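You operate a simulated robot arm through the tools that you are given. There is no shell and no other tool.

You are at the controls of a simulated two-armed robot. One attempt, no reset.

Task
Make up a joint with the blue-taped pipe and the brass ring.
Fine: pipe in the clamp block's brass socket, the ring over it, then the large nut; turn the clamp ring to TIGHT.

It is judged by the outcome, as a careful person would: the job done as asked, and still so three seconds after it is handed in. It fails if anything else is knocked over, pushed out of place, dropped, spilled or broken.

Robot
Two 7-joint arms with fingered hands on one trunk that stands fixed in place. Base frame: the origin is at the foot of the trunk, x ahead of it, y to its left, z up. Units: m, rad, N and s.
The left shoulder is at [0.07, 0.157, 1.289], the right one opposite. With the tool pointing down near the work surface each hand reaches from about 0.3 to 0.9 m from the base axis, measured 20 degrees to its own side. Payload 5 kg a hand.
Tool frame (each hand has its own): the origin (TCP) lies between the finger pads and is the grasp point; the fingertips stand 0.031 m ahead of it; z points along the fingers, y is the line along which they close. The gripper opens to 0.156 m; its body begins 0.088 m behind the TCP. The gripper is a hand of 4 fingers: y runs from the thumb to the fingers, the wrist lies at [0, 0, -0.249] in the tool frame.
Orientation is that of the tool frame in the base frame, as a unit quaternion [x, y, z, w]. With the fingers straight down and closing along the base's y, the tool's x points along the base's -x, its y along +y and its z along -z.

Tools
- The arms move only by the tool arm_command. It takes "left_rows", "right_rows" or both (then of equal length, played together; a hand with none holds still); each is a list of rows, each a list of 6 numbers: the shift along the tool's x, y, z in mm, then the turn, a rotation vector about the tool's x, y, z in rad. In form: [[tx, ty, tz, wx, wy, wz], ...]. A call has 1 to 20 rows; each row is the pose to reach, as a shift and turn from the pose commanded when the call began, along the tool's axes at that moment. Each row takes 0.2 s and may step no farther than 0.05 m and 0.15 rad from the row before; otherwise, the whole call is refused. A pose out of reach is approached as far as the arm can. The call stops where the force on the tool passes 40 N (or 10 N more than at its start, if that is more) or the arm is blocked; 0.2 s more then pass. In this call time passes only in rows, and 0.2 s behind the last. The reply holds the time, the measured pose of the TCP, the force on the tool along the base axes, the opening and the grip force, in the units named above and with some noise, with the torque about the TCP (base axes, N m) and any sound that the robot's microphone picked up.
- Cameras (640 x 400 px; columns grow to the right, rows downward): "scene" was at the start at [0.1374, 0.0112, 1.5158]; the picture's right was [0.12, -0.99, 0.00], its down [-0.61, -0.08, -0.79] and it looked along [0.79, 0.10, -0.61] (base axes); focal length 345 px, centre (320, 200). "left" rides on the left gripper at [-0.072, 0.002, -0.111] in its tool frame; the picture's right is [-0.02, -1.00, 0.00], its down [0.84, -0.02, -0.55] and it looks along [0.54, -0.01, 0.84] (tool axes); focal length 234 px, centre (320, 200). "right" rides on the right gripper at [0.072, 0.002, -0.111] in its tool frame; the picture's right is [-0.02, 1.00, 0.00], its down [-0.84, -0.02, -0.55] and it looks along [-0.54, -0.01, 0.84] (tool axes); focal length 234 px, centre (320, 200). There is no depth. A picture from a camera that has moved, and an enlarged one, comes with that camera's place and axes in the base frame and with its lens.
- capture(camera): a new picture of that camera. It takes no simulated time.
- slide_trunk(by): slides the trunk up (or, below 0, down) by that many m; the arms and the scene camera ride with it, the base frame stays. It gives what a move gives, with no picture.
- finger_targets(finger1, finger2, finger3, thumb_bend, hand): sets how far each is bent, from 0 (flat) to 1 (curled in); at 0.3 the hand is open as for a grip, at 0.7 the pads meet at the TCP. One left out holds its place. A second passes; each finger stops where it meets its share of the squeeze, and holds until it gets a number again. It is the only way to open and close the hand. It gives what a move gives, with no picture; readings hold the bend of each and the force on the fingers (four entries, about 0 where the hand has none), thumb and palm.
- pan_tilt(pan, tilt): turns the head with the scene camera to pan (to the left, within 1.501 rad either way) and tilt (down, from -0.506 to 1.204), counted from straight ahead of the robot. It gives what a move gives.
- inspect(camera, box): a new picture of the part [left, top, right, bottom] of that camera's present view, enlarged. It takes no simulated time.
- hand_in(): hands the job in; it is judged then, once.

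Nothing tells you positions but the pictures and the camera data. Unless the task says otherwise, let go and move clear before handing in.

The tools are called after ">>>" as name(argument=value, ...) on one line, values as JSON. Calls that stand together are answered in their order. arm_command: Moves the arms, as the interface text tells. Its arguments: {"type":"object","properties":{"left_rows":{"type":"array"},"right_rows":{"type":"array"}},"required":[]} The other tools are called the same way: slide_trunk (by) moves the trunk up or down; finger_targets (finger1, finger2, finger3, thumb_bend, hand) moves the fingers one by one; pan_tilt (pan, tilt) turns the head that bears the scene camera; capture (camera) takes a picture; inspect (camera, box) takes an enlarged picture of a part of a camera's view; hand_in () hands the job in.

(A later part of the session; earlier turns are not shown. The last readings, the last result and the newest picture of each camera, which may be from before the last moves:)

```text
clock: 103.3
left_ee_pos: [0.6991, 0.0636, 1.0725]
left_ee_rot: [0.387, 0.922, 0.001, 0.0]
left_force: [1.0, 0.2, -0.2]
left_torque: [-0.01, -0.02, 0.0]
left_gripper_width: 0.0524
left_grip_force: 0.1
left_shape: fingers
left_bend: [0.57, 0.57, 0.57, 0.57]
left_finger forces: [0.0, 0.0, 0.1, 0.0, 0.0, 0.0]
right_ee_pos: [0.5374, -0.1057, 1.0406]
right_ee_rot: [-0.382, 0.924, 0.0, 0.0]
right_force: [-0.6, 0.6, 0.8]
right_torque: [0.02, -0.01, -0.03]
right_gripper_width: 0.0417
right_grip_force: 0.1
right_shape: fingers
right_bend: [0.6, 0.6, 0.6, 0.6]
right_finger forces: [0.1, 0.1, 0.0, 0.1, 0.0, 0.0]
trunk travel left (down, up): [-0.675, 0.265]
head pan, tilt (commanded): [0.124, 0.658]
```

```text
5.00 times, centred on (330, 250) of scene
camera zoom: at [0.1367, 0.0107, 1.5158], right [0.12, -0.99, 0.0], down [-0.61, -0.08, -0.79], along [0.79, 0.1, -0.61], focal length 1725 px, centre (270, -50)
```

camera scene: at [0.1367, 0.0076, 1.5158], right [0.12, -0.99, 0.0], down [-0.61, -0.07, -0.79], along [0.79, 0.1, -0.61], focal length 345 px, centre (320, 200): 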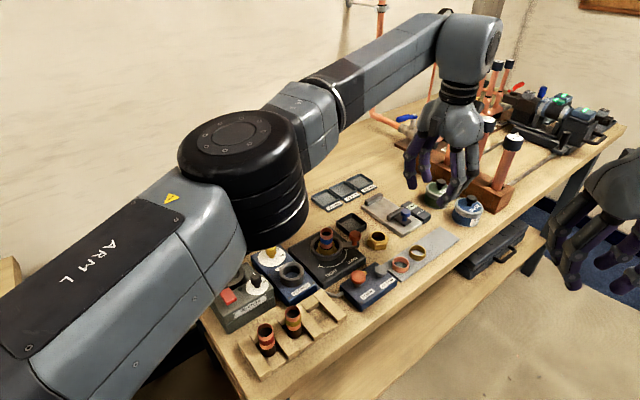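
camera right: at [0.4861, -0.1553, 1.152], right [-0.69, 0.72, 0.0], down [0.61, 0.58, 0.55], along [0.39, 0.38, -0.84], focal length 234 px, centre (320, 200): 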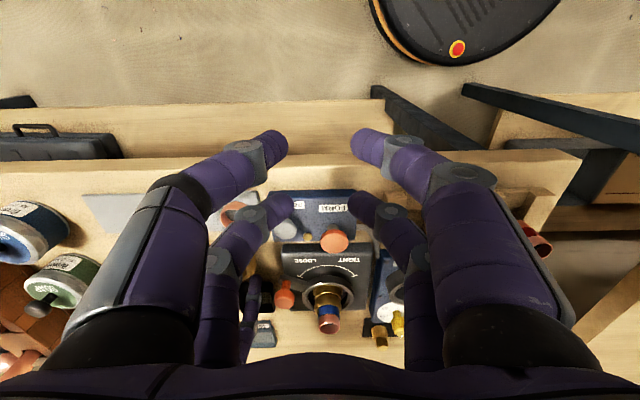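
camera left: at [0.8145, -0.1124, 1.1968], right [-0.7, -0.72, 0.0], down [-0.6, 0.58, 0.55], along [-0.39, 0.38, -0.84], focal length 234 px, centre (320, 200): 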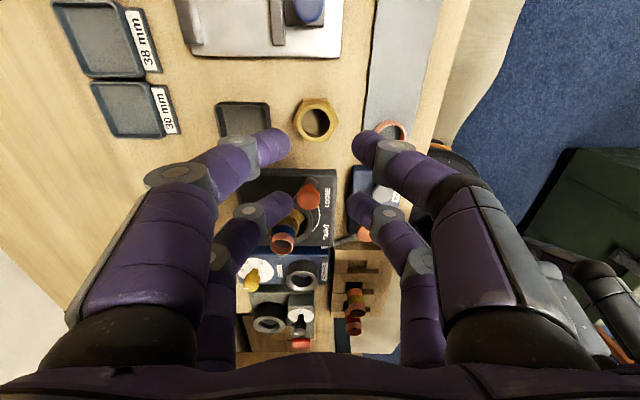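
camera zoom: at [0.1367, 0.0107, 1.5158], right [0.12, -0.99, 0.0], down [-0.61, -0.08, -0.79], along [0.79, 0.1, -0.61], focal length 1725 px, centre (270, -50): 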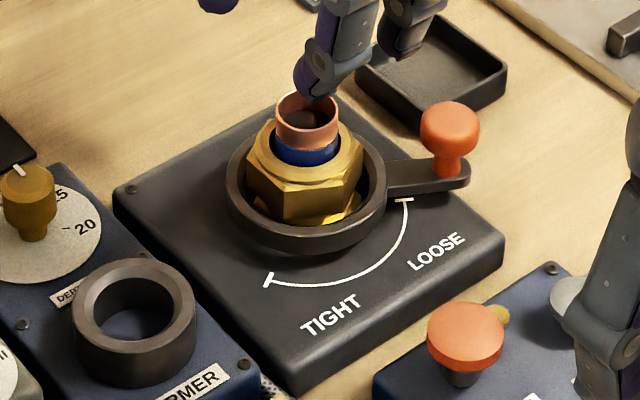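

The nut has dropped over the ring and sits inside the clamp ring around the pipe. Next is the lever. Its knob is at about (0.718, 0.000, 0.967), roughly 66 mm from the socket axis, and must swing about 120° clockwise to TIGHT. I'll position the left hand above the knob to cage it with four fingers.

>>> finger_targets(hand="left", finger1=0.65, finger2=0.65, finger3=0.65, thumb_bend=0.65)

>>> arm_command(left_rows=[[-18.6, -10.4, 0, 0, 0, 0], [-37.2, -20.8, 0, 0, 0, 0], [-55.9, -31.3, 0, 0, 0, 0]])

>>> capture(camera="left")

>>> inspect(camera="left", box=[260, 80, 380, 200])

>>> inspect(camera="right", box=[250, 240, 370, 350])

```text
clock: 104.3
left_ee_pos: [0.6991, 0.0647, 1.0724]
left_ee_rot: [0.387, 0.922, -0.001, 0.0]
left_force: [-0.5, 0.2, -0.4]
left_torque: [0.02, 0.03, 0.0]
left_gripper_width: 0.0233
left_grip_force: 0.1
left_shape: fingers
left_bend: [0.65, 0.65, 0.65, 0.65]
left_finger forces: [0.0, 0.0, 0.0, 0.0, 0.1, 0.0]
right_ee_pos: [0.538, -0.1067, 1.042]
right_ee_rot: [-0.382, 0.924, 0.0, 0.001]
right_force: [0.2, 0.5, -0.7]
right_torque: [0.03, -0.01, 0.03]
right_gripper_width: 0.0418
right_grip_force: 0.0
right_shape: fingers
right_bend: [0.6, 0.6, 0.6, 0.6]
right_finger forces: [0.0, 0.0, 0.0, 0.0, 0.0, 0.1]
trunk travel left (down, up): [-0.675, 0.265]
head pan, tilt (commanded): [0.124, 0.658]
```

```text
clock: 105.1
left_ee_pos: [0.7168, 0.0022, 1.0733]
left_ee_rot: [0.386, 0.923, -0.001, 0.0]
left_force: [-0.4, 0.1, 0.2]
left_torque: [-0.02, 0.03, 0.01]
left_gripper_width: 0.0231
left_grip_force: 0.1
left_shape: fingers
left_bend: [0.65, 0.65, 0.65, 0.65]
left_finger forces: [0.0, 0.0, 0.1, 0.0, 0.0, 0.0]
right_ee_pos: [0.5374, -0.1066, 1.0413]
right_ee_rot: [-0.382, 0.924, 0.001, 0.0]
right_force: [-0.1, 0.0, 0.1]
right_torque: [0.0, 0.01, -0.02]
right_gripper_width: 0.0417
right_grip_force: 0.1
right_shape: fingers
right_bend: [0.6, 0.6, 0.6, 0.6]
right_finger forces: [0.0, 0.0, 0.1, 0.1, 0.0, 0.0]
trunk travel left (down, up): [-0.675, 0.265]
head pan, tilt (commanded): [0.124, 0.658]
```

```text
taken
camera left: at [0.7693, -0.0478, 1.1849], right [-0.7, -0.72, 0.0], down [-0.6, 0.58, 0.55], along [-0.39, 0.38, -0.84], focal length 234 px, centre (320, 200)
```

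left: 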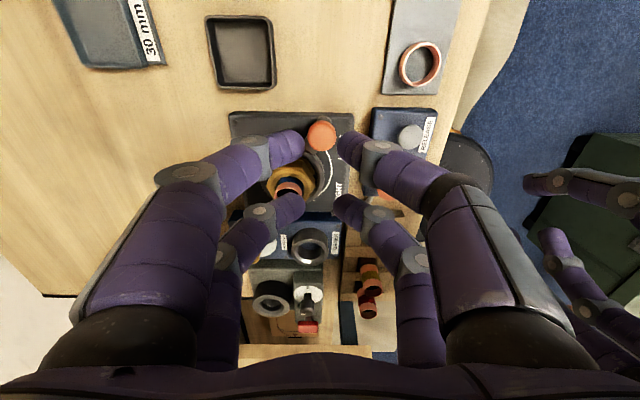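

```text
3.33 times, centred on (320, 140) of left
camera zoom: at [0.7693, -0.0478, 1.1849], right [-0.7, -0.72, 0.0], down [-0.6, 0.58, 0.55], along [-0.39, 0.38, -0.84], focal length 781 px, centre (320, 400)
```

zoom: 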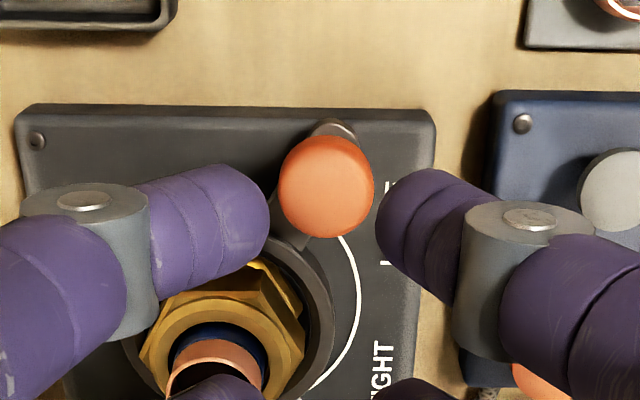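

```text
3.64 times, centred on (310, 295) of right
camera zoom: at [0.486, -0.1558, 1.152], right [-0.69, 0.72, 0.0], down [0.61, 0.58, 0.55], along [0.39, 0.38, -0.84], focal length 852 px, centre (356, -146)
```

zoom: 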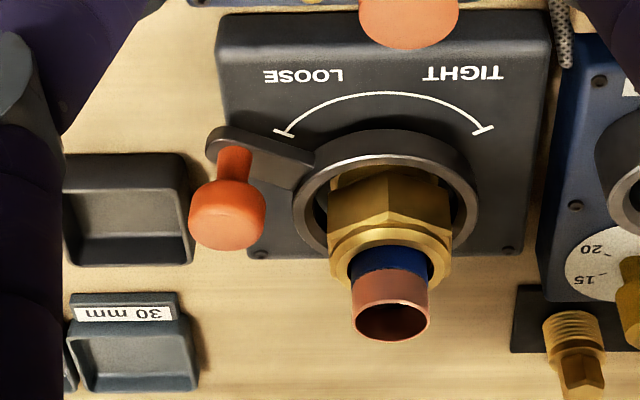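

The knob is about 2 mm off the cage centre. I'll correct that and descend around it.

>>> arm_command(left_rows=[[-2, -1, 20, 0, 0, 0], [-2, -1, 40, 0, 0, 0], [-2, -1, 58, 0, 0, 0]])

>>> inspect(camera="left", box=[240, 100, 400, 240])

>>> inspect(camera="right", box=[250, 240, 370, 350])

>>> inspect(camera="scene", box=[280, 180, 400, 290])

```text
clock: 105.9
left_ee_pos: [0.7167, 0.0004, 1.0146]
left_ee_rot: [0.387, 0.922, 0.0, 0.0]
left_force: [-0.5, 0.1, 0.2]
left_torque: [0.01, 0.0, -0.01]
left_gripper_width: 0.0231
left_grip_force: 0.0
left_shape: fingers
left_bend: [0.65, 0.65, 0.65, 0.65]
left_finger forces: [0.0, 0.1, 0.0, 0.0, 0.1, 0.0]
right_ee_pos: [0.5373, -0.1051, 1.0404]
right_ee_rot: [-0.382, 0.924, 0.001, 0.0]
right_force: [0.3, -0.1, -0.8]
right_torque: [0.01, 0.03, 0.03]
right_gripper_width: 0.0418
right_grip_force: 0.2
right_shape: fingers
right_bend: [0.6, 0.6, 0.6, 0.6]
right_finger forces: [0.0, 0.0, 0.0, 0.0, 0.0, 0.1]
trunk travel left (down, up): [-0.675, 0.265]
head pan, tilt (commanded): [0.124, 0.658]
```

```text
2.86 times, centred on (320, 170) of left
camera zoom: at [0.7696, -0.0489, 1.1267], right [-0.7, -0.72, 0.0], down [-0.6, 0.58, 0.54], along [-0.39, 0.38, -0.84], focal length 669 px, centre (320, 286)
```

zoom: 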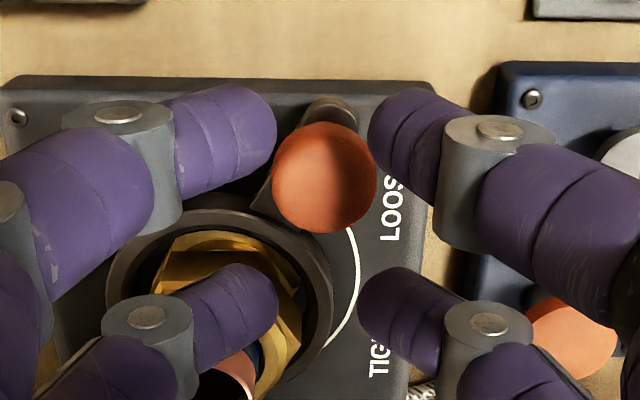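

```text
3.64 times, centred on (310, 295) of right
camera zoom: at [0.486, -0.1548, 1.1522], right [-0.69, 0.72, 0.0], down [0.61, 0.58, 0.55], along [0.39, 0.38, -0.84], focal length 852 px, centre (356, -146)
```

zoom: 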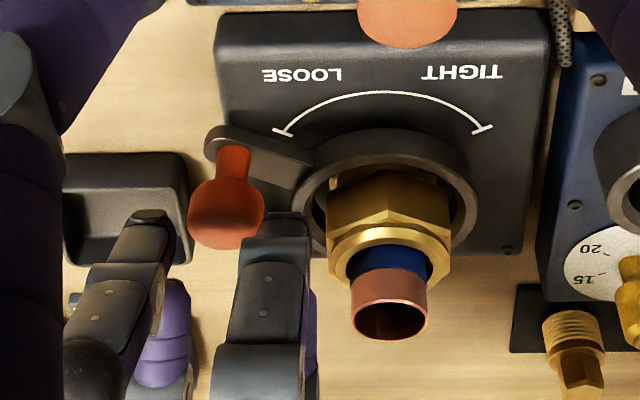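

```text
3.64 times, centred on (340, 235) of scene
camera zoom: at [0.1376, 0.0114, 1.5158], right [0.12, -0.99, 0.0], down [-0.61, -0.08, -0.79], along [0.79, 0.1, -0.61], focal length 1255 px, centre (247, 73)
```

zoom: 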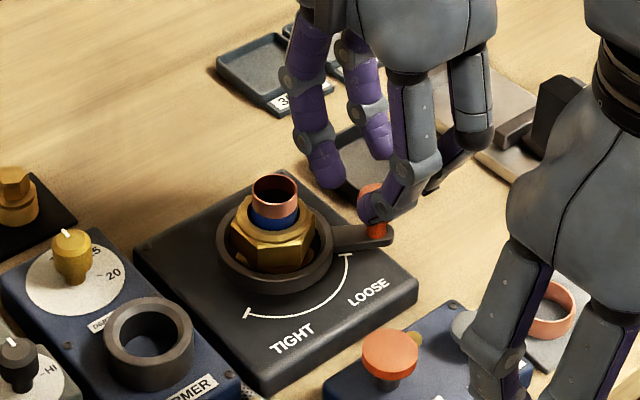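

The knob is inside the finger cage with several millimetres of clearance. I'll descend to knob height and close gently around it.

>>> arm_command(left_rows=[[-1, 0, 8, 0, 0, 0], [-1, 0, 16, 0, 0, 0], [-1, 0, 24, 0, 0, 0]])

>>> finger_targets(hand="left", finger1=0.68, finger2=0.68, finger3=0.68, thumb_bend=0.68)

>>> inspect(camera="left", box=[240, 110, 400, 250])

>>> inspect(camera="right", box=[250, 240, 370, 350])

>>> inspect(camera="scene", box=[280, 180, 400, 290])

```text
clock: 106.7
left_ee_pos: [0.7181, 0.0006, 0.9911]
left_ee_rot: [0.387, 0.922, 0.0, 0.0]
left_force: [-0.9, -0.1, -0.1]
left_torque: [0.02, -0.02, -0.02]
left_gripper_width: 0.0231
left_grip_force: 0.1
left_shape: fingers
left_bend: [0.65, 0.65, 0.65, 0.65]
left_finger forces: [0.0, 0.0, 0.0, 0.0, 0.1, 0.0]
right_ee_pos: [0.5381, -0.1066, 1.0399]
right_ee_rot: [-0.382, 0.924, 0.0, 0.001]
right_force: [0.0, -0.1, -0.6]
right_torque: [-0.02, -0.03, -0.02]
right_gripper_width: 0.0416
right_grip_force: 0.0
right_shape: fingers
right_bend: [0.6, 0.6, 0.6, 0.6]
right_finger forces: [0.1, 0.0, 0.1, 0.0, 0.0, 0.0]
trunk travel left (down, up): [-0.675, 0.265]
head pan, tilt (commanded): [0.124, 0.658]
```

```text
clock: 107.7
left_ee_pos: [0.7179, 0.0004, 0.9907]
left_ee_rot: [0.387, 0.922, 0.0, 0.0]
left_force: [-0.7, -0.4, -0.7]
left_torque: [0.01, -0.02, -0.01]
left_gripper_width: 0.0118
left_grip_force: 0.0
left_shape: fingers
left_bend: [0.68, 0.68, 0.68, 0.68]
left_finger forces: [0.0, 0.1, 0.0, 0.0, 0.0, 0.0]
right_ee_pos: [0.5376, -0.106, 1.0408]
right_ee_rot: [-0.382, 0.924, 0.001, 0.001]
right_force: [0.0, 0.5, 0.2]
right_torque: [-0.02, 0.02, -0.02]
right_gripper_width: 0.0417
right_grip_force: 0.1
right_shape: fingers
right_bend: [0.6, 0.6, 0.6, 0.6]
right_finger forces: [0.0, 0.0, 0.1, 0.0, 0.0, 0.0]
trunk travel left (down, up): [-0.675, 0.265]
head pan, tilt (commanded): [0.124, 0.658]
```

```text
2.86 times, centred on (320, 180) of left
camera zoom: at [0.7704, -0.05, 1.1028], right [-0.7, -0.72, 0.0], down [-0.6, 0.58, 0.54], along [-0.39, 0.38, -0.84], focal length 669 px, centre (320, 257)
```

zoom: 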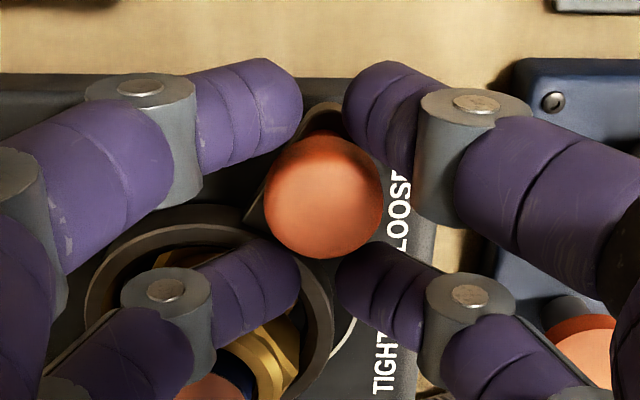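

```text
3.64 times, centred on (310, 295) of right
camera zoom: at [0.4859, -0.1551, 1.1521], right [-0.69, 0.72, 0.0], down [0.61, 0.58, 0.55], along [0.4, 0.38, -0.84], focal length 852 px, centre (356, -146)
```

zoom: 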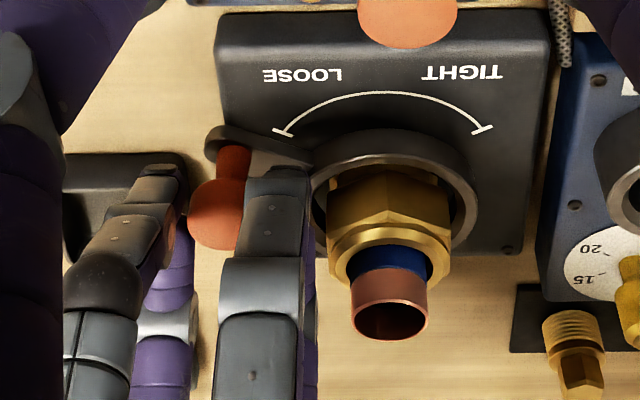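

```text
3.64 times, centred on (340, 235) of scene
camera zoom: at [0.1375, 0.011, 1.5158], right [0.12, -0.99, 0.0], down [-0.61, -0.08, -0.79], along [0.79, 0.1, -0.61], focal length 1255 px, centre (247, 73)
```

zoom: 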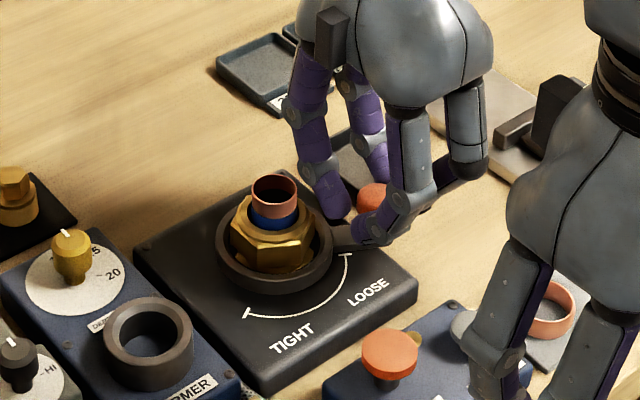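

The knob is caged with no side load. I'll turn the hand in place so that its stiffest direction follows the lever's motion, then check again.

>>> finger_targets(hand="left", finger1=0.667, finger2=0.667, finger3=0.667, thumb_bend=0.667)

>>> arm_command(left_rows=[[-0.3, -0.3, 0, 0, 0, -0.132], [-0.6, -0.6, 0, 0, 0, -0.264], [-0.9, -0.8, 0, 0, 0, -0.396], [-1.2, -1.1, 0, 0, 0, -0.528], [-1.5, -1.4, 0, 0, 0, -0.66], [-1.8, -1.6, 0, 0, 0, -0.792], [-2.1, -1.9, 0, 0, 0, -0.924], [-2.4, -2.2, 0, 0, 0, -1.054]])

>>> inspect(camera="left", box=[240, 110, 400, 250])

>>> inspect(camera="scene", box=[280, 180, 400, 290])

>>> inspect(camera="right", box=[250, 240, 370, 350])

```text
clock: 108.7
left_ee_pos: [0.7172, 0.0005, 0.9912]
left_ee_rot: [0.387, 0.922, 0.0, 0.0]
left_force: [0.4, -0.4, 0.7]
left_torque: [-0.04, -0.02, -0.01]
left_gripper_width: 0.0181
left_grip_force: 0.1
left_shape: fingers
left_bend: [0.66, 0.66, 0.66, 0.66]
left_finger forces: [0.0, 0.0, 0.1, 0.1, 0.0, 0.1]
right_ee_pos: [0.5381, -0.106, 1.041]
right_ee_rot: [-0.382, 0.924, 0.0, 0.001]
right_force: [0.7, -0.2, -0.8]
right_torque: [0.01, 0.01, 0.02]
right_gripper_width: 0.0419
right_grip_force: 0.2
right_shape: fingers
right_bend: [0.6, 0.6, 0.6, 0.6]
right_finger forces: [0.1, 0.0, 0.0, 0.0, 0.0, 0.0]
trunk travel left (down, up): [-0.675, 0.265]
head pan, tilt (commanded): [0.124, 0.658]
```

```text
clock: 110.5
left_ee_pos: [0.7179, -0.0035, 0.9908]
left_ee_rot: [-0.13, 0.992, 0.001, 0.0]
left_force: [0.9, -0.3, -0.1]
left_torque: [0.02, -0.02, 0.02]
left_gripper_width: 0.0182
left_grip_force: 0.1
left_shape: fingers
left_bend: [0.66, 0.66, 0.66, 0.66]
left_finger forces: [0.0, 0.1, 0.0, 0.0, 0.0, 0.0]
right_ee_pos: [0.5381, -0.1062, 1.0403]
right_ee_rot: [-0.383, 0.924, 0.0, 0.0]
right_force: [0.5, 0.6, -0.7]
right_torque: [-0.03, -0.01, -0.04]
right_gripper_width: 0.0416
right_grip_force: 0.0
right_shape: fingers
right_bend: [0.6, 0.6, 0.6, 0.6]
right_finger forces: [0.1, 0.0, 0.1, 0.0, 0.0, 0.0]
trunk travel left (down, up): [-0.675, 0.265]
head pan, tilt (commanded): [0.124, 0.658]
```

```text
2.86 times, centred on (320, 180) of left
camera zoom: at [0.788, 0.0175, 1.1028], right [0.28, -0.96, 0.0], down [-0.8, -0.24, 0.54], along [-0.52, -0.15, -0.84], focal length 669 px, centre (320, 257)
```

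zoom: 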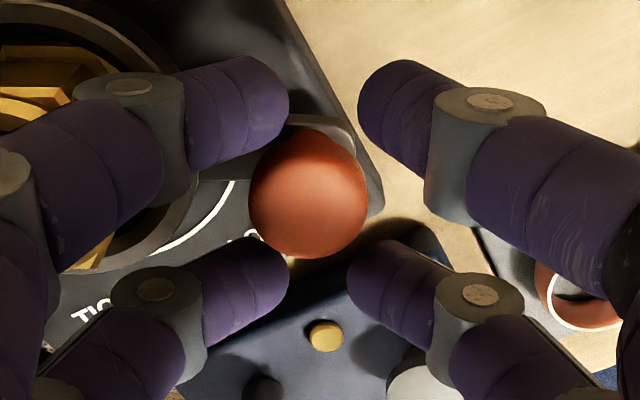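

```text
3.64 times, centred on (340, 235) of scene
camera zoom: at [0.1375, 0.011, 1.5158], right [0.12, -0.99, 0.0], down [-0.61, -0.08, -0.79], along [0.79, 0.1, -0.61], focal length 1255 px, centre (247, 73)
```

zoom: 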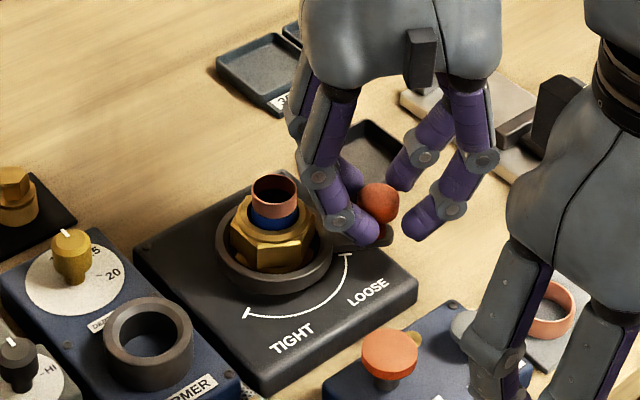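

```text
3.64 times, centred on (310, 295) of right
camera zoom: at [0.4859, -0.1551, 1.1521], right [-0.69, 0.72, 0.0], down [0.61, 0.58, 0.55], along [0.4, 0.38, -0.84], focal length 852 px, centre (356, -146)
```

zoom: 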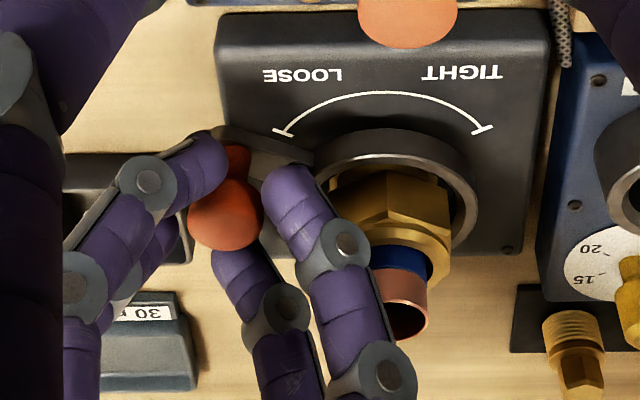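

The knob is 3–4 mm off centre in the cage. I'll centre the hand on it and close the fingers snugly before turning.

>>> arm_command(left_rows=[[0, 2, 0, 0, 0, 0], [0, 3.4, 0, 0, 0, 0]])

>>> finger_targets(hand="left", finger1=0.69, finger2=0.69, finger3=0.69, thumb_bend=0.69)

>>> inspect(camera="left", box=[240, 110, 400, 250])

```text
clock: 111.1
left_ee_pos: [0.7165, 0.0018, 0.9899]
left_ee_rot: [-0.13, 0.991, 0.0, 0.0]
left_force: [0.4, -0.5, -0.2]
left_torque: [0.0, -0.02, 0.0]
left_gripper_width: 0.0182
left_grip_force: 0.0
left_shape: fingers
left_bend: [0.66, 0.66, 0.66, 0.66]
left_finger forces: [0.0, 0.0, 0.0, 0.1, 0.0, 0.1]
right_ee_pos: [0.5385, -0.1061, 1.0392]
right_ee_rot: [-0.383, 0.924, 0.0, 0.001]
right_force: [0.4, 0.0, 0.7]
right_torque: [0.03, 0.0, 0.0]
right_gripper_width: 0.0417
right_grip_force: 0.1
right_shape: fingers
right_bend: [0.6, 0.6, 0.6, 0.6]
right_finger forces: [0.0, 0.0, 0.1, 0.0, 0.1, 0.0]
trunk travel left (down, up): [-0.675, 0.265]
head pan, tilt (commanded): [0.124, 0.658]
```

```text
clock: 112.1
left_ee_pos: [0.718, 0.0014, 0.9915]
left_ee_rot: [-0.13, 0.992, 0.0, 0.0]
left_force: [-0.7, 0.5, 0.7]
left_torque: [-0.01, 0.03, -0.03]
left_gripper_width: 0.0083
left_grip_force: 0.0
left_shape: fingers
left_bend: [0.69, 0.69, 0.69, 0.69]
left_finger forces: [0.0, 0.0, 0.0, 0.1, 0.0, 0.0]
right_ee_pos: [0.5379, -0.1053, 1.0412]
right_ee_rot: [-0.382, 0.924, 0.001, 0.001]
right_force: [0.3, -0.4, 0.9]
right_torque: [-0.01, -0.02, -0.05]
right_gripper_width: 0.0418
right_grip_force: 0.1
right_shape: fingers
right_bend: [0.6, 0.6, 0.6, 0.6]
right_finger forces: [0.1, 0.0, 0.0, 0.0, 0.0, 0.0]
trunk travel left (down, up): [-0.675, 0.265]
head pan, tilt (commanded): [0.124, 0.658]
```

```text
2.86 times, centred on (320, 180) of left
camera zoom: at [0.7871, 0.0207, 1.103], right [0.28, -0.96, 0.0], down [-0.8, -0.24, 0.55], along [-0.52, -0.15, -0.84], focal length 669 px, centre (320, 257)
```

zoom: 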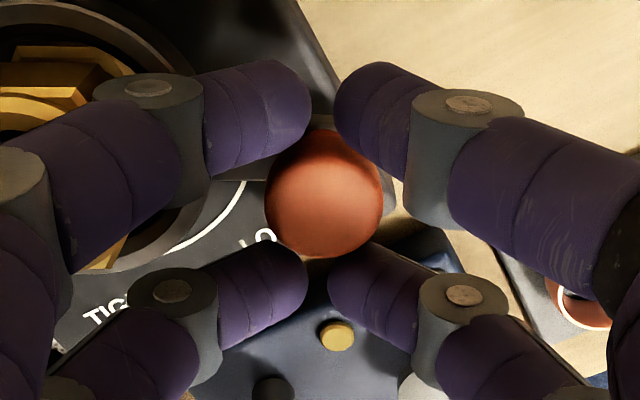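

The knob is centred in the cage. I'll begin turning the lever clockwise along its arc, 20° first, and watch the forces.

>>> arm_command(left_rows=[[5.7, 0.5, 0, 0, 0, 0.065], [11.4, 1.6, 0, 0, 0, 0.131], [17, 3.1, 0, 0, 0, 0.196], [22.4, 5.2, 0, 0, 0, 0.262]])

>>> inspect(camera="left", box=[240, 110, 400, 250])

>>> inspect(camera="scene", box=[280, 180, 400, 290])

>>> inspect(camera="right", box=[250, 240, 370, 350])

```text
clock: 113.1
left_ee_pos: [0.6938, -0.0013, 0.9906]
left_ee_rot: [0.002, 1.0, 0.0, 0.0]
left_force: [0.5, -2.0, 0.2]
left_torque: [-0.02, -0.05, -0.03]
left_gripper_width: 0.009
left_grip_force: 0.9
left_shape: fingers
left_bend: [0.69, 0.69, 0.69, 0.69]
left_finger forces: [0.0, 0.1, 0.1, 0.1, 1.8, 0.0]
right_ee_pos: [0.5395, -0.1054, 1.0399]
right_ee_rot: [-0.382, 0.924, 0.0, 0.001]
right_force: [-1.5, 0.7, 0.2]
right_torque: [0.02, -0.01, -0.04]
right_gripper_width: 0.0417
right_grip_force: 0.1
right_shape: fingers
right_bend: [0.6, 0.6, 0.6, 0.6]
right_finger forces: [0.1, 0.0, 0.1, 0.0, 0.0, 0.1]
trunk travel left (down, up): [-0.675, 0.265]
head pan, tilt (commanded): [0.124, 0.658]
```

```text
2.86 times, centred on (320, 180) of left
camera zoom: at [0.7669, 0.0008, 1.103], right [0.02, -1.0, 0.0], down [-0.84, -0.02, 0.54], along [-0.54, -0.01, -0.84], focal length 669 px, centre (320, 257)
```

zoom: 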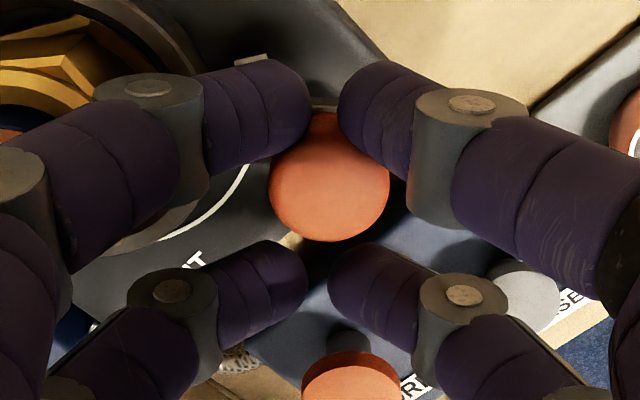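

```text
3.64 times, centred on (340, 235) of scene
camera zoom: at [0.1373, 0.0109, 1.5158], right [0.12, -0.99, 0.0], down [-0.61, -0.08, -0.79], along [0.79, 0.1, -0.61], focal length 1255 px, centre (247, 73)
```

zoom: 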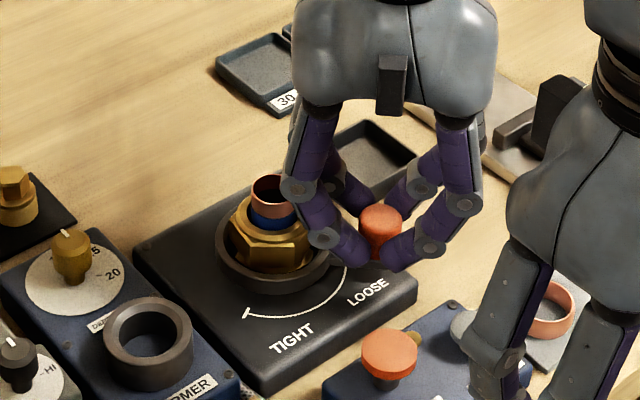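

```text
3.64 times, centred on (310, 295) of right
camera zoom: at [0.4858, -0.1553, 1.1522], right [-0.69, 0.72, 0.0], down [0.61, 0.58, 0.55], along [0.4, 0.38, -0.84], focal length 852 px, centre (356, -146)
```

zoom: 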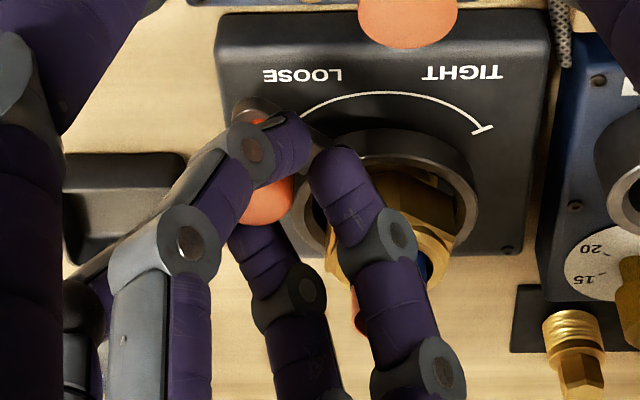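

The lever turned about 15° with only 2 N of force, and the knob is still well caged. I'll continue along the arc.

>>> arm_command(left_rows=[[6.9, -0.2, 0, 0, 0, 0.073], [13.7, 1.3, 0, 0, 0, 0.147], [20.2, 3.5, 0, 0, 0, 0.22], [26.6, 6.4, 0, 0, 0, 0.293], [32.6, 10, 0, 0, 0, 0.367], [38.2, 14.1, 0, 0, 0, 0.44]])

>>> inspect(camera="left", box=[240, 110, 400, 250])

>>> inspect(camera="scene", box=[260, 180, 380, 290])

>>> inspect(camera="right", box=[250, 240, 370, 350])

```text
clock: 114.5
left_ee_pos: [0.6556, 0.0152, 0.9905]
left_ee_rot: [0.22, 0.975, 0.0, 0.0]
left_force: [0.2, -1.4, -0.1]
left_torque: [-0.05, -0.04, -0.02]
left_gripper_width: 0.009
left_grip_force: 0.8
left_shape: fingers
left_bend: [0.69, 0.69, 0.69, 0.69]
left_finger forces: [0.4, 0.0, 0.0, 0.0, 0.7, 0.0]
right_ee_pos: [0.5384, -0.1051, 1.041]
right_ee_rot: [-0.382, 0.924, 0.001, 0.001]
right_force: [0.4, 0.0, -1.5]
right_torque: [0.0, 0.02, -0.03]
right_gripper_width: 0.0418
right_grip_force: 0.0
right_shape: fingers
right_bend: [0.6, 0.6, 0.6, 0.6]
right_finger forces: [0.0, 0.0, 0.0, 0.0, 0.1, 0.1]
trunk travel left (down, up): [-0.675, 0.265]
head pan, tilt (commanded): [0.124, 0.658]
```

```text
2.86 times, centred on (320, 180) of left
camera zoom: at [0.7223, -0.0151, 1.1028], right [-0.41, -0.91, 0.0], down [-0.77, 0.34, 0.55], along [-0.5, 0.22, -0.84], focal length 669 px, centre (320, 257)
```

zoom: 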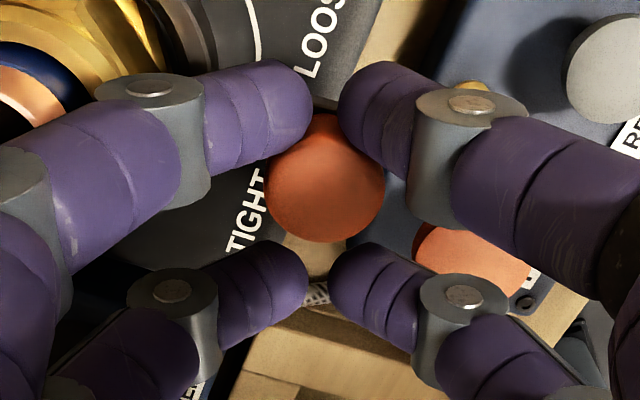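

```text
3.64 times, centred on (320, 235) of scene
camera zoom: at [0.1373, 0.0112, 1.5158], right [0.12, -0.99, 0.0], down [-0.61, -0.08, -0.79], along [0.79, 0.1, -0.61], focal length 1255 px, centre (320, 73)
```

zoom: 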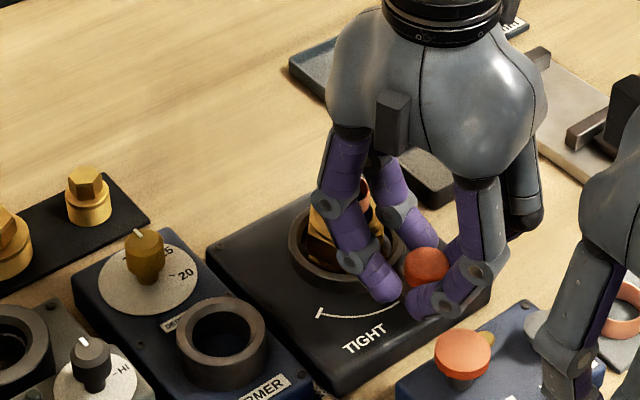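

```text
3.64 times, centred on (310, 295) of right
camera zoom: at [0.4858, -0.155, 1.1522], right [-0.69, 0.72, 0.0], down [0.61, 0.58, 0.55], along [0.4, 0.38, -0.84], focal length 852 px, centre (356, -146)
```

zoom: 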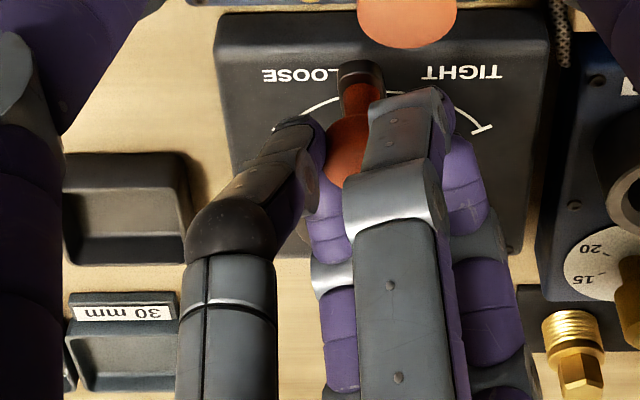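

The lever is at the halfway point with little force and the knob firmly caged. I'll continue.

>>> arm_command(left_rows=[[6.6, 1.4, 0, 0, 0, 0.075], [12.9, 4.3, 0, 0, 0, 0.15], [18.9, 7.8, 0, 0, 0, 0.225], [24.5, 11.9, 0, 0, 0, 0.3], [29.7, 16.6, 0, 0, 0, 0.377], [34.3, 21.8, 0, 0, 0, 0.452]])

>>> inspect(camera="left", box=[240, 110, 400, 250])

>>> inspect(camera="scene", box=[250, 180, 370, 290])

>>> inspect(camera="right", box=[270, 240, 390, 350])

```text
clock: 115.9
left_ee_pos: [0.6335, 0.0482, 0.9913]
left_ee_rot: [0.433, 0.901, 0.0, 0.0]
left_force: [-0.3, -1.0, 0.5]
left_torque: [-0.03, 0.0, 0.0]
left_gripper_width: 0.0085
left_grip_force: 0.5
left_shape: fingers
left_bend: [0.69, 0.69, 0.69, 0.69]
left_finger forces: [0.7, 0.0, 0.1, 0.1, 0.4, 0.0]
right_ee_pos: [0.5375, -0.1059, 1.0414]
right_ee_rot: [-0.382, 0.924, 0.001, 0.001]
right_force: [-0.8, -0.3, -0.3]
right_torque: [-0.01, 0.02, 0.03]
right_gripper_width: 0.0417
right_grip_force: 0.2
right_shape: fingers
right_bend: [0.6, 0.6, 0.6, 0.6]
right_finger forces: [0.1, 0.1, 0.1, 0.0, 0.0, 0.0]
trunk travel left (down, up): [-0.675, 0.265]
head pan, tilt (commanded): [0.124, 0.658]
```

```text
2.86 times, centred on (320, 180) of left
camera zoom: at [0.6813, -0.0069, 1.1031], right [-0.77, -0.64, 0.0], down [-0.54, 0.64, 0.54], along [-0.35, 0.42, -0.84], focal length 669 px, centre (320, 257)
```

zoom: 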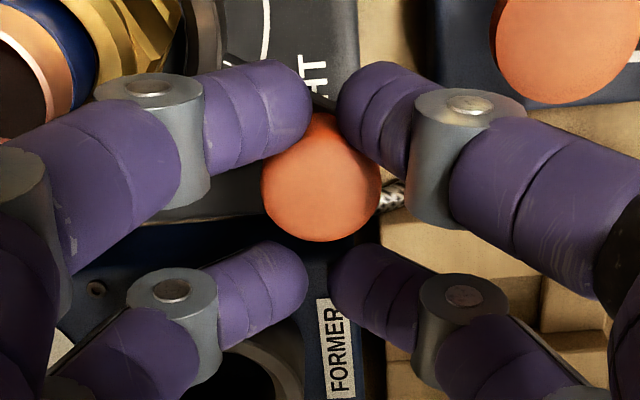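

```text
3.64 times, centred on (310, 235) of scene
camera zoom: at [0.1373, 0.0112, 1.5158], right [0.12, -0.99, 0.0], down [-0.61, -0.08, -0.79], along [0.79, 0.1, -0.61], focal length 1255 px, centre (356, 73)
```

zoom: 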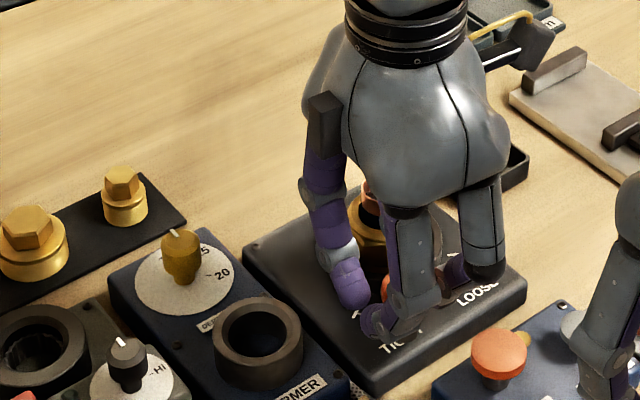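

```text
3.64 times, centred on (330, 295) of right
camera zoom: at [0.4858, -0.155, 1.1522], right [-0.69, 0.72, 0.0], down [0.61, 0.58, 0.55], along [0.4, 0.38, -0.84], focal length 852 px, centre (284, -146)
```

zoom: 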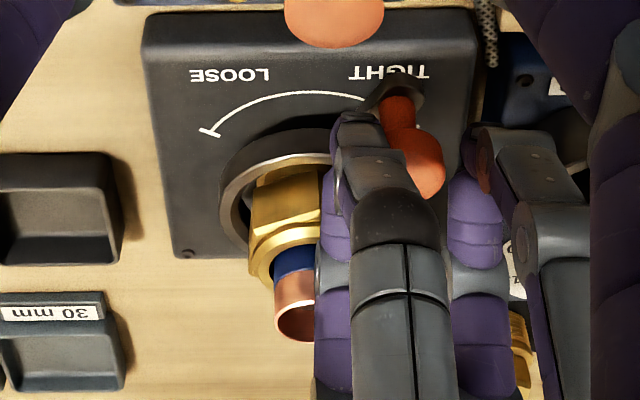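

About 85° turned so far, and the lever is approaching TIGHT. I'll continue carefully toward the end stop.

>>> arm_command(left_rows=[[6, 3.1, 0, 0, 0, 0.072], [11.9, 6.9, 0, 0, 0, 0.145], [17.4, 11.3, 0, 0, 0, 0.218], [22.5, 16.3, 0, 0, 0, 0.291]])

>>> inspect(camera="left", box=[240, 110, 400, 250])

>>> inspect(camera="scene", box=[250, 180, 370, 290])

>>> inspect(camera="right", box=[270, 240, 390, 350])

```text
clock: 116.9
left_ee_pos: [0.6315, 0.0768, 0.9905]
left_ee_rot: [0.559, 0.829, 0.0, 0.001]
left_force: [0.4, -1.0, -0.1]
left_torque: [-0.06, -0.01, -0.05]
left_gripper_width: 0.0083
left_grip_force: 0.1
left_shape: fingers
left_bend: [0.69, 0.69, 0.69, 0.69]
left_finger forces: [0.9, 0.1, 0.0, 0.0, 0.0, 0.1]
right_ee_pos: [0.5372, -0.1052, 1.0409]
right_ee_rot: [-0.382, 0.924, 0.001, 0.001]
right_force: [-0.1, 0.2, -0.1]
right_torque: [-0.06, -0.04, -0.02]
right_gripper_width: 0.0417
right_grip_force: 0.1
right_shape: fingers
right_bend: [0.6, 0.6, 0.6, 0.6]
right_finger forces: [0.1, 0.0, 0.0, 0.0, 0.1, 0.1]
trunk travel left (down, up): [-0.675, 0.265]
head pan, tilt (commanded): [0.124, 0.658]
```

```text
2.86 times, centred on (320, 180) of left
camera zoom: at [0.6622, 0.0103, 1.1031], right [-0.92, -0.4, 0.0], down [-0.33, 0.77, 0.54], along [-0.22, 0.5, -0.84], focal length 669 px, centre (320, 257)
```

zoom: 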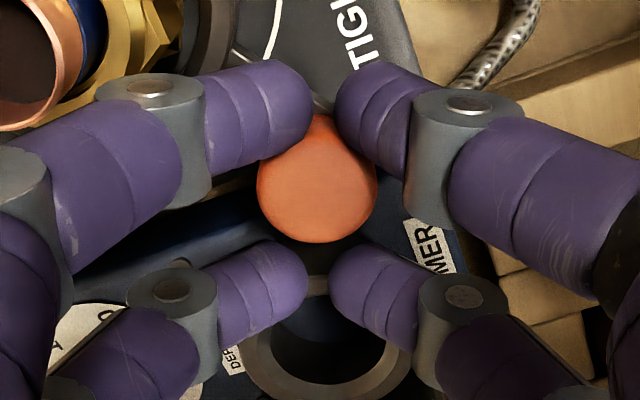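

```text
3.64 times, centred on (310, 235) of scene
camera zoom: at [0.1374, 0.0113, 1.5158], right [0.12, -0.99, 0.0], down [-0.61, -0.08, -0.79], along [0.79, 0.1, -0.61], focal length 1255 px, centre (356, 73)
```

zoom: 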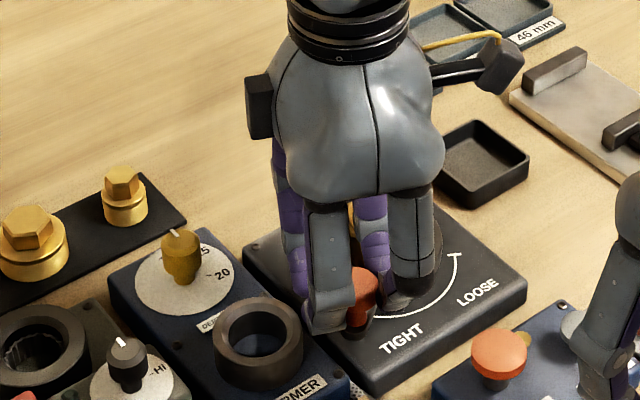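

```text
3.64 times, centred on (330, 295) of right
camera zoom: at [0.4859, -0.1549, 1.1522], right [-0.69, 0.72, 0.0], down [0.61, 0.58, 0.55], along [0.4, 0.38, -0.84], focal length 852 px, centre (284, -146)
```

zoom: 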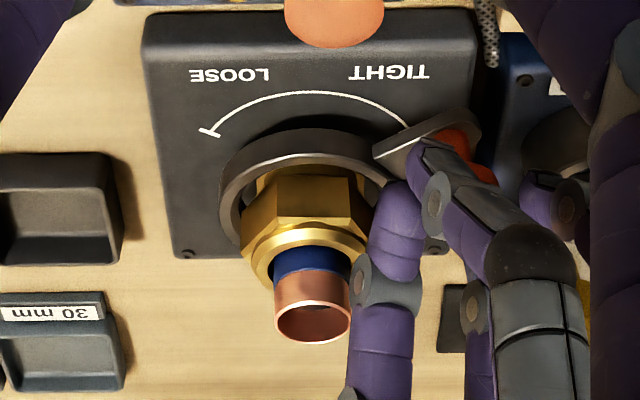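

It's almost at the TIGHT mark. I'll make the last few degrees in small steps and feel for the stop.

>>> arm_command(left_rows=[[3.8, 2.5, 0, 0, 0, 0.044], [7.6, 5.4, 0, 0, 0, 0.087], [10.4, 7.7, 0, 0, 0, 0.122]])

>>> inspect(camera="left", box=[240, 110, 400, 250])

>>> inspect(camera="right", box=[270, 240, 390, 350])

>>> inspect(camera="scene", box=[250, 180, 370, 290])

```text
clock: 117.7
left_ee_pos: [0.6366, 0.0866, 0.9925]
left_ee_rot: [0.609, 0.793, 0.001, 0.0]
left_force: [-0.1, -6.0, 0.9]
left_torque: [-0.14, 0.01, 0.01]
left_gripper_width: 0.0089
left_grip_force: 3.6
left_shape: fingers
left_bend: [0.69, 0.69, 0.69, 0.69]
left_finger forces: [2.0, 0.0, 0.0, 0.0, 3.6, 0.0]
right_ee_pos: [0.5383, -0.1082, 1.0405]
right_ee_rot: [-0.381, 0.924, 0.001, 0.001]
right_force: [0.3, -0.6, 0.4]
right_torque: [0.01, 0.01, 0.01]
right_gripper_width: 0.0414
right_grip_force: 0.0
right_shape: fingers
right_bend: [0.6, 0.6, 0.6, 0.6]
right_finger forces: [0.0, 0.1, 0.0, 0.0, 0.0, 0.0]
trunk travel left (down, up): [-0.675, 0.265]
head pan, tilt (commanded): [0.124, 0.658]
```

```text
2.86 times, centred on (320, 180) of left
camera zoom: at [0.6572, 0.0173, 1.1036], right [-0.96, -0.28, 0.0], down [-0.24, 0.8, 0.54], along [-0.15, 0.52, -0.84], focal length 669 px, centre (320, 257)
```

zoom: 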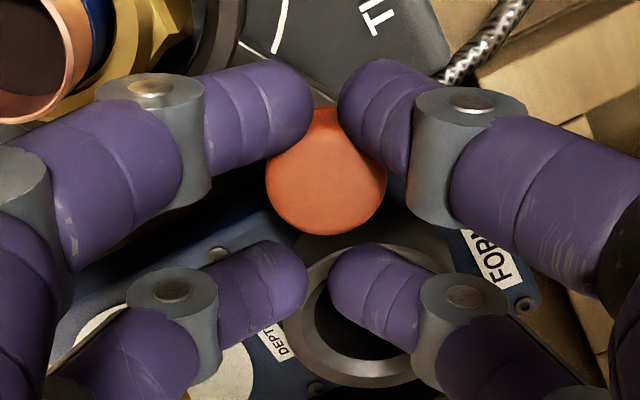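

```text
3.64 times, centred on (330, 295) of right
camera zoom: at [0.4859, -0.1566, 1.152], right [-0.69, 0.73, 0.0], down [0.61, 0.58, 0.55], along [0.4, 0.38, -0.84], focal length 852 px, centre (284, -146)
```

zoom: 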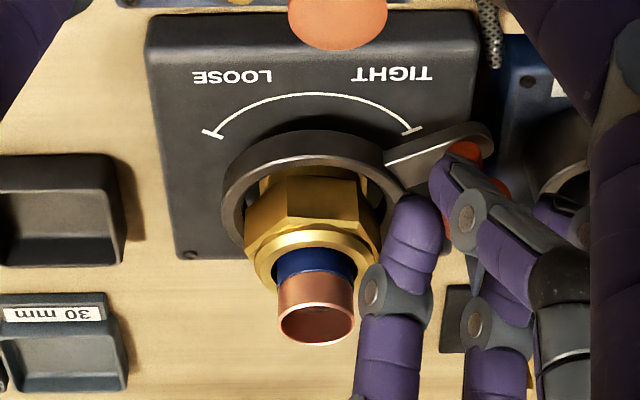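

```text
3.64 times, centred on (310, 235) of scene
camera zoom: at [0.1375, 0.0094, 1.5158], right [0.12, -0.99, 0.0], down [-0.61, -0.07, -0.79], along [0.79, 0.1, -0.61], focal length 1255 px, centre (356, 73)
```

zoom: 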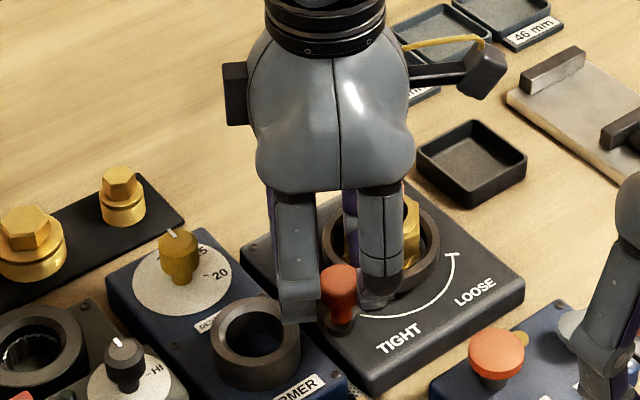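

Resistance has risen to 6 N and the lever lies alongside the TIGHT mark. I'll push a few millimetres more to confirm it's at the stop.

>>> arm_command(left_rows=[[1.5, 0.8, 0, 0, 0, 0.01], [3, 1.6, 0, 0, 0, 0.02]])

>>> inspect(camera="left", box=[240, 110, 400, 250])

>>> inspect(camera="right", box=[270, 240, 390, 350])

```text
clock: 118.3
left_ee_pos: [0.6372, 0.0893, 0.9925]
left_ee_rot: [0.617, 0.787, 0.0, 0.0]
left_force: [0.7, -13.6, 3.0]
left_torque: [-0.37, -0.01, 0.01]
left_gripper_width: 0.0101
left_grip_force: 6.5
left_shape: fingers
left_bend: [0.69, 0.69, 0.69, 0.68]
left_finger forces: [2.9, 0.0, 0.0, 0.0, 9.8, 0.0]
right_ee_pos: [0.5381, -0.1085, 1.0396]
right_ee_rot: [-0.383, 0.924, 0.001, 0.001]
right_force: [0.9, -0.7, 0.3]
right_torque: [0.0, -0.01, 0.01]
right_gripper_width: 0.0419
right_grip_force: 0.0
right_shape: fingers
right_bend: [0.6, 0.6, 0.6, 0.6]
right_finger forces: [0.0, 0.1, 0.1, 0.0, 0.0, 0.0]
trunk travel left (down, up): [-0.675, 0.265]
head pan, tilt (commanded): [0.124, 0.658]
```

```text
2.86 times, centred on (320, 180) of left
camera zoom: at [0.6565, 0.0191, 1.1039], right [-0.96, -0.26, 0.0], down [-0.22, 0.81, 0.54], along [-0.14, 0.53, -0.84], focal length 669 px, centre (320, 257)
```

zoom: 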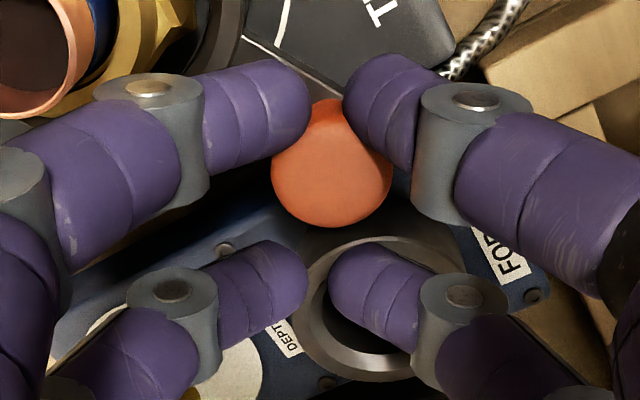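

```text
3.64 times, centred on (330, 295) of right
camera zoom: at [0.4857, -0.1573, 1.152], right [-0.69, 0.73, 0.0], down [0.61, 0.58, 0.55], along [0.4, 0.38, -0.84], focal length 852 px, centre (284, -146)
```

zoom: 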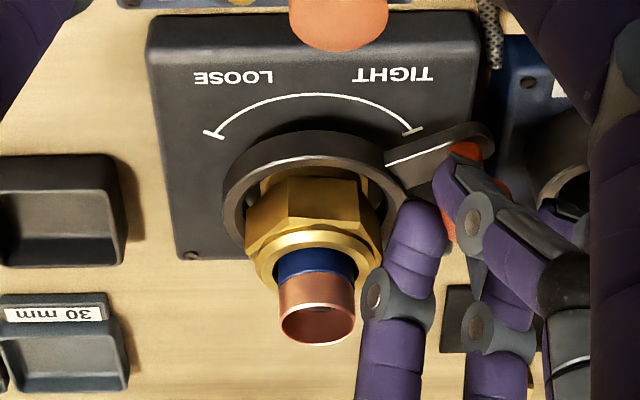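

The force rose to 13.6 N with no further movement, so the lever is hard against the TIGHT stop. I'll ease off so the knob is free in the cage, open slightly and rise straight up.

>>> arm_command(left_rows=[[-2.5, -1.3, 0, 0, 0, 0], [-5, -2.6, 0, 0, 0, 0]])

>>> finger_targets(hand="left", finger1=0.65, finger2=0.65, finger3=0.65, thumb_bend=0.65)

>>> inspect(camera="left", box=[240, 110, 400, 250])

```text
clock: 118.9
left_ee_pos: [0.6356, 0.0878, 0.9914]
left_ee_rot: [0.615, 0.788, 0.0, 0.0]
left_force: [1.4, -5.0, 3.3]
left_torque: [-0.17, -0.05, 0.06]
left_gripper_width: 0.0099
left_grip_force: 3.1
left_shape: fingers
left_bend: [0.69, 0.69, 0.69, 0.69]
left_finger forces: [1.8, 0.0, 0.1, 0.1, 4.7, 0.0]
right_ee_pos: [0.5372, -0.1055, 1.0412]
right_ee_rot: [-0.383, 0.924, 0.0, 0.001]
right_force: [-0.2, 0.5, -0.7]
right_torque: [0.01, 0.01, 0.0]
right_gripper_width: 0.0419
right_grip_force: 0.0
right_shape: fingers
right_bend: [0.6, 0.6, 0.6, 0.6]
right_finger forces: [0.1, 0.1, 0.0, 0.1, 0.0, 0.0]
trunk travel left (down, up): [-0.675, 0.265]
head pan, tilt (commanded): [0.124, 0.658]
```

```text
clock: 119.9
left_ee_pos: [0.6362, 0.0867, 0.9896]
left_ee_rot: [0.616, 0.788, 0.001, 0.0]
left_force: [0.3, 0.2, -0.5]
left_torque: [-0.02, -0.02, 0.0]
left_gripper_width: 0.022
left_grip_force: 0.2
left_shape: fingers
left_bend: [0.65, 0.65, 0.65, 0.65]
left_finger forces: [0.0, 0.0, 0.0, 0.0, 0.0, 0.0]
right_ee_pos: [0.5386, -0.1055, 1.04]
right_ee_rot: [-0.382, 0.924, 0.0, 0.001]
right_force: [-0.3, -0.2, 0.1]
right_torque: [-0.01, 0.0, 0.01]
right_gripper_width: 0.0417
right_grip_force: 0.1
right_shape: fingers
right_bend: [0.6, 0.6, 0.6, 0.6]
right_finger forces: [0.0, 0.0, 0.0, 0.0, 0.0, 0.0]
trunk travel left (down, up): [-0.675, 0.265]
head pan, tilt (commanded): [0.124, 0.658]
```

```text
2.86 times, centred on (320, 180) of left
camera zoom: at [0.6556, 0.0169, 1.103], right [-0.96, -0.26, 0.0], down [-0.22, 0.81, 0.54], along [-0.14, 0.53, -0.84], focal length 669 px, centre (320, 257)
```

zoom: 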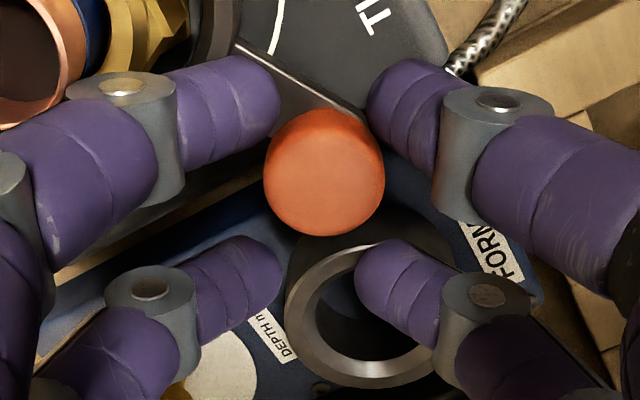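

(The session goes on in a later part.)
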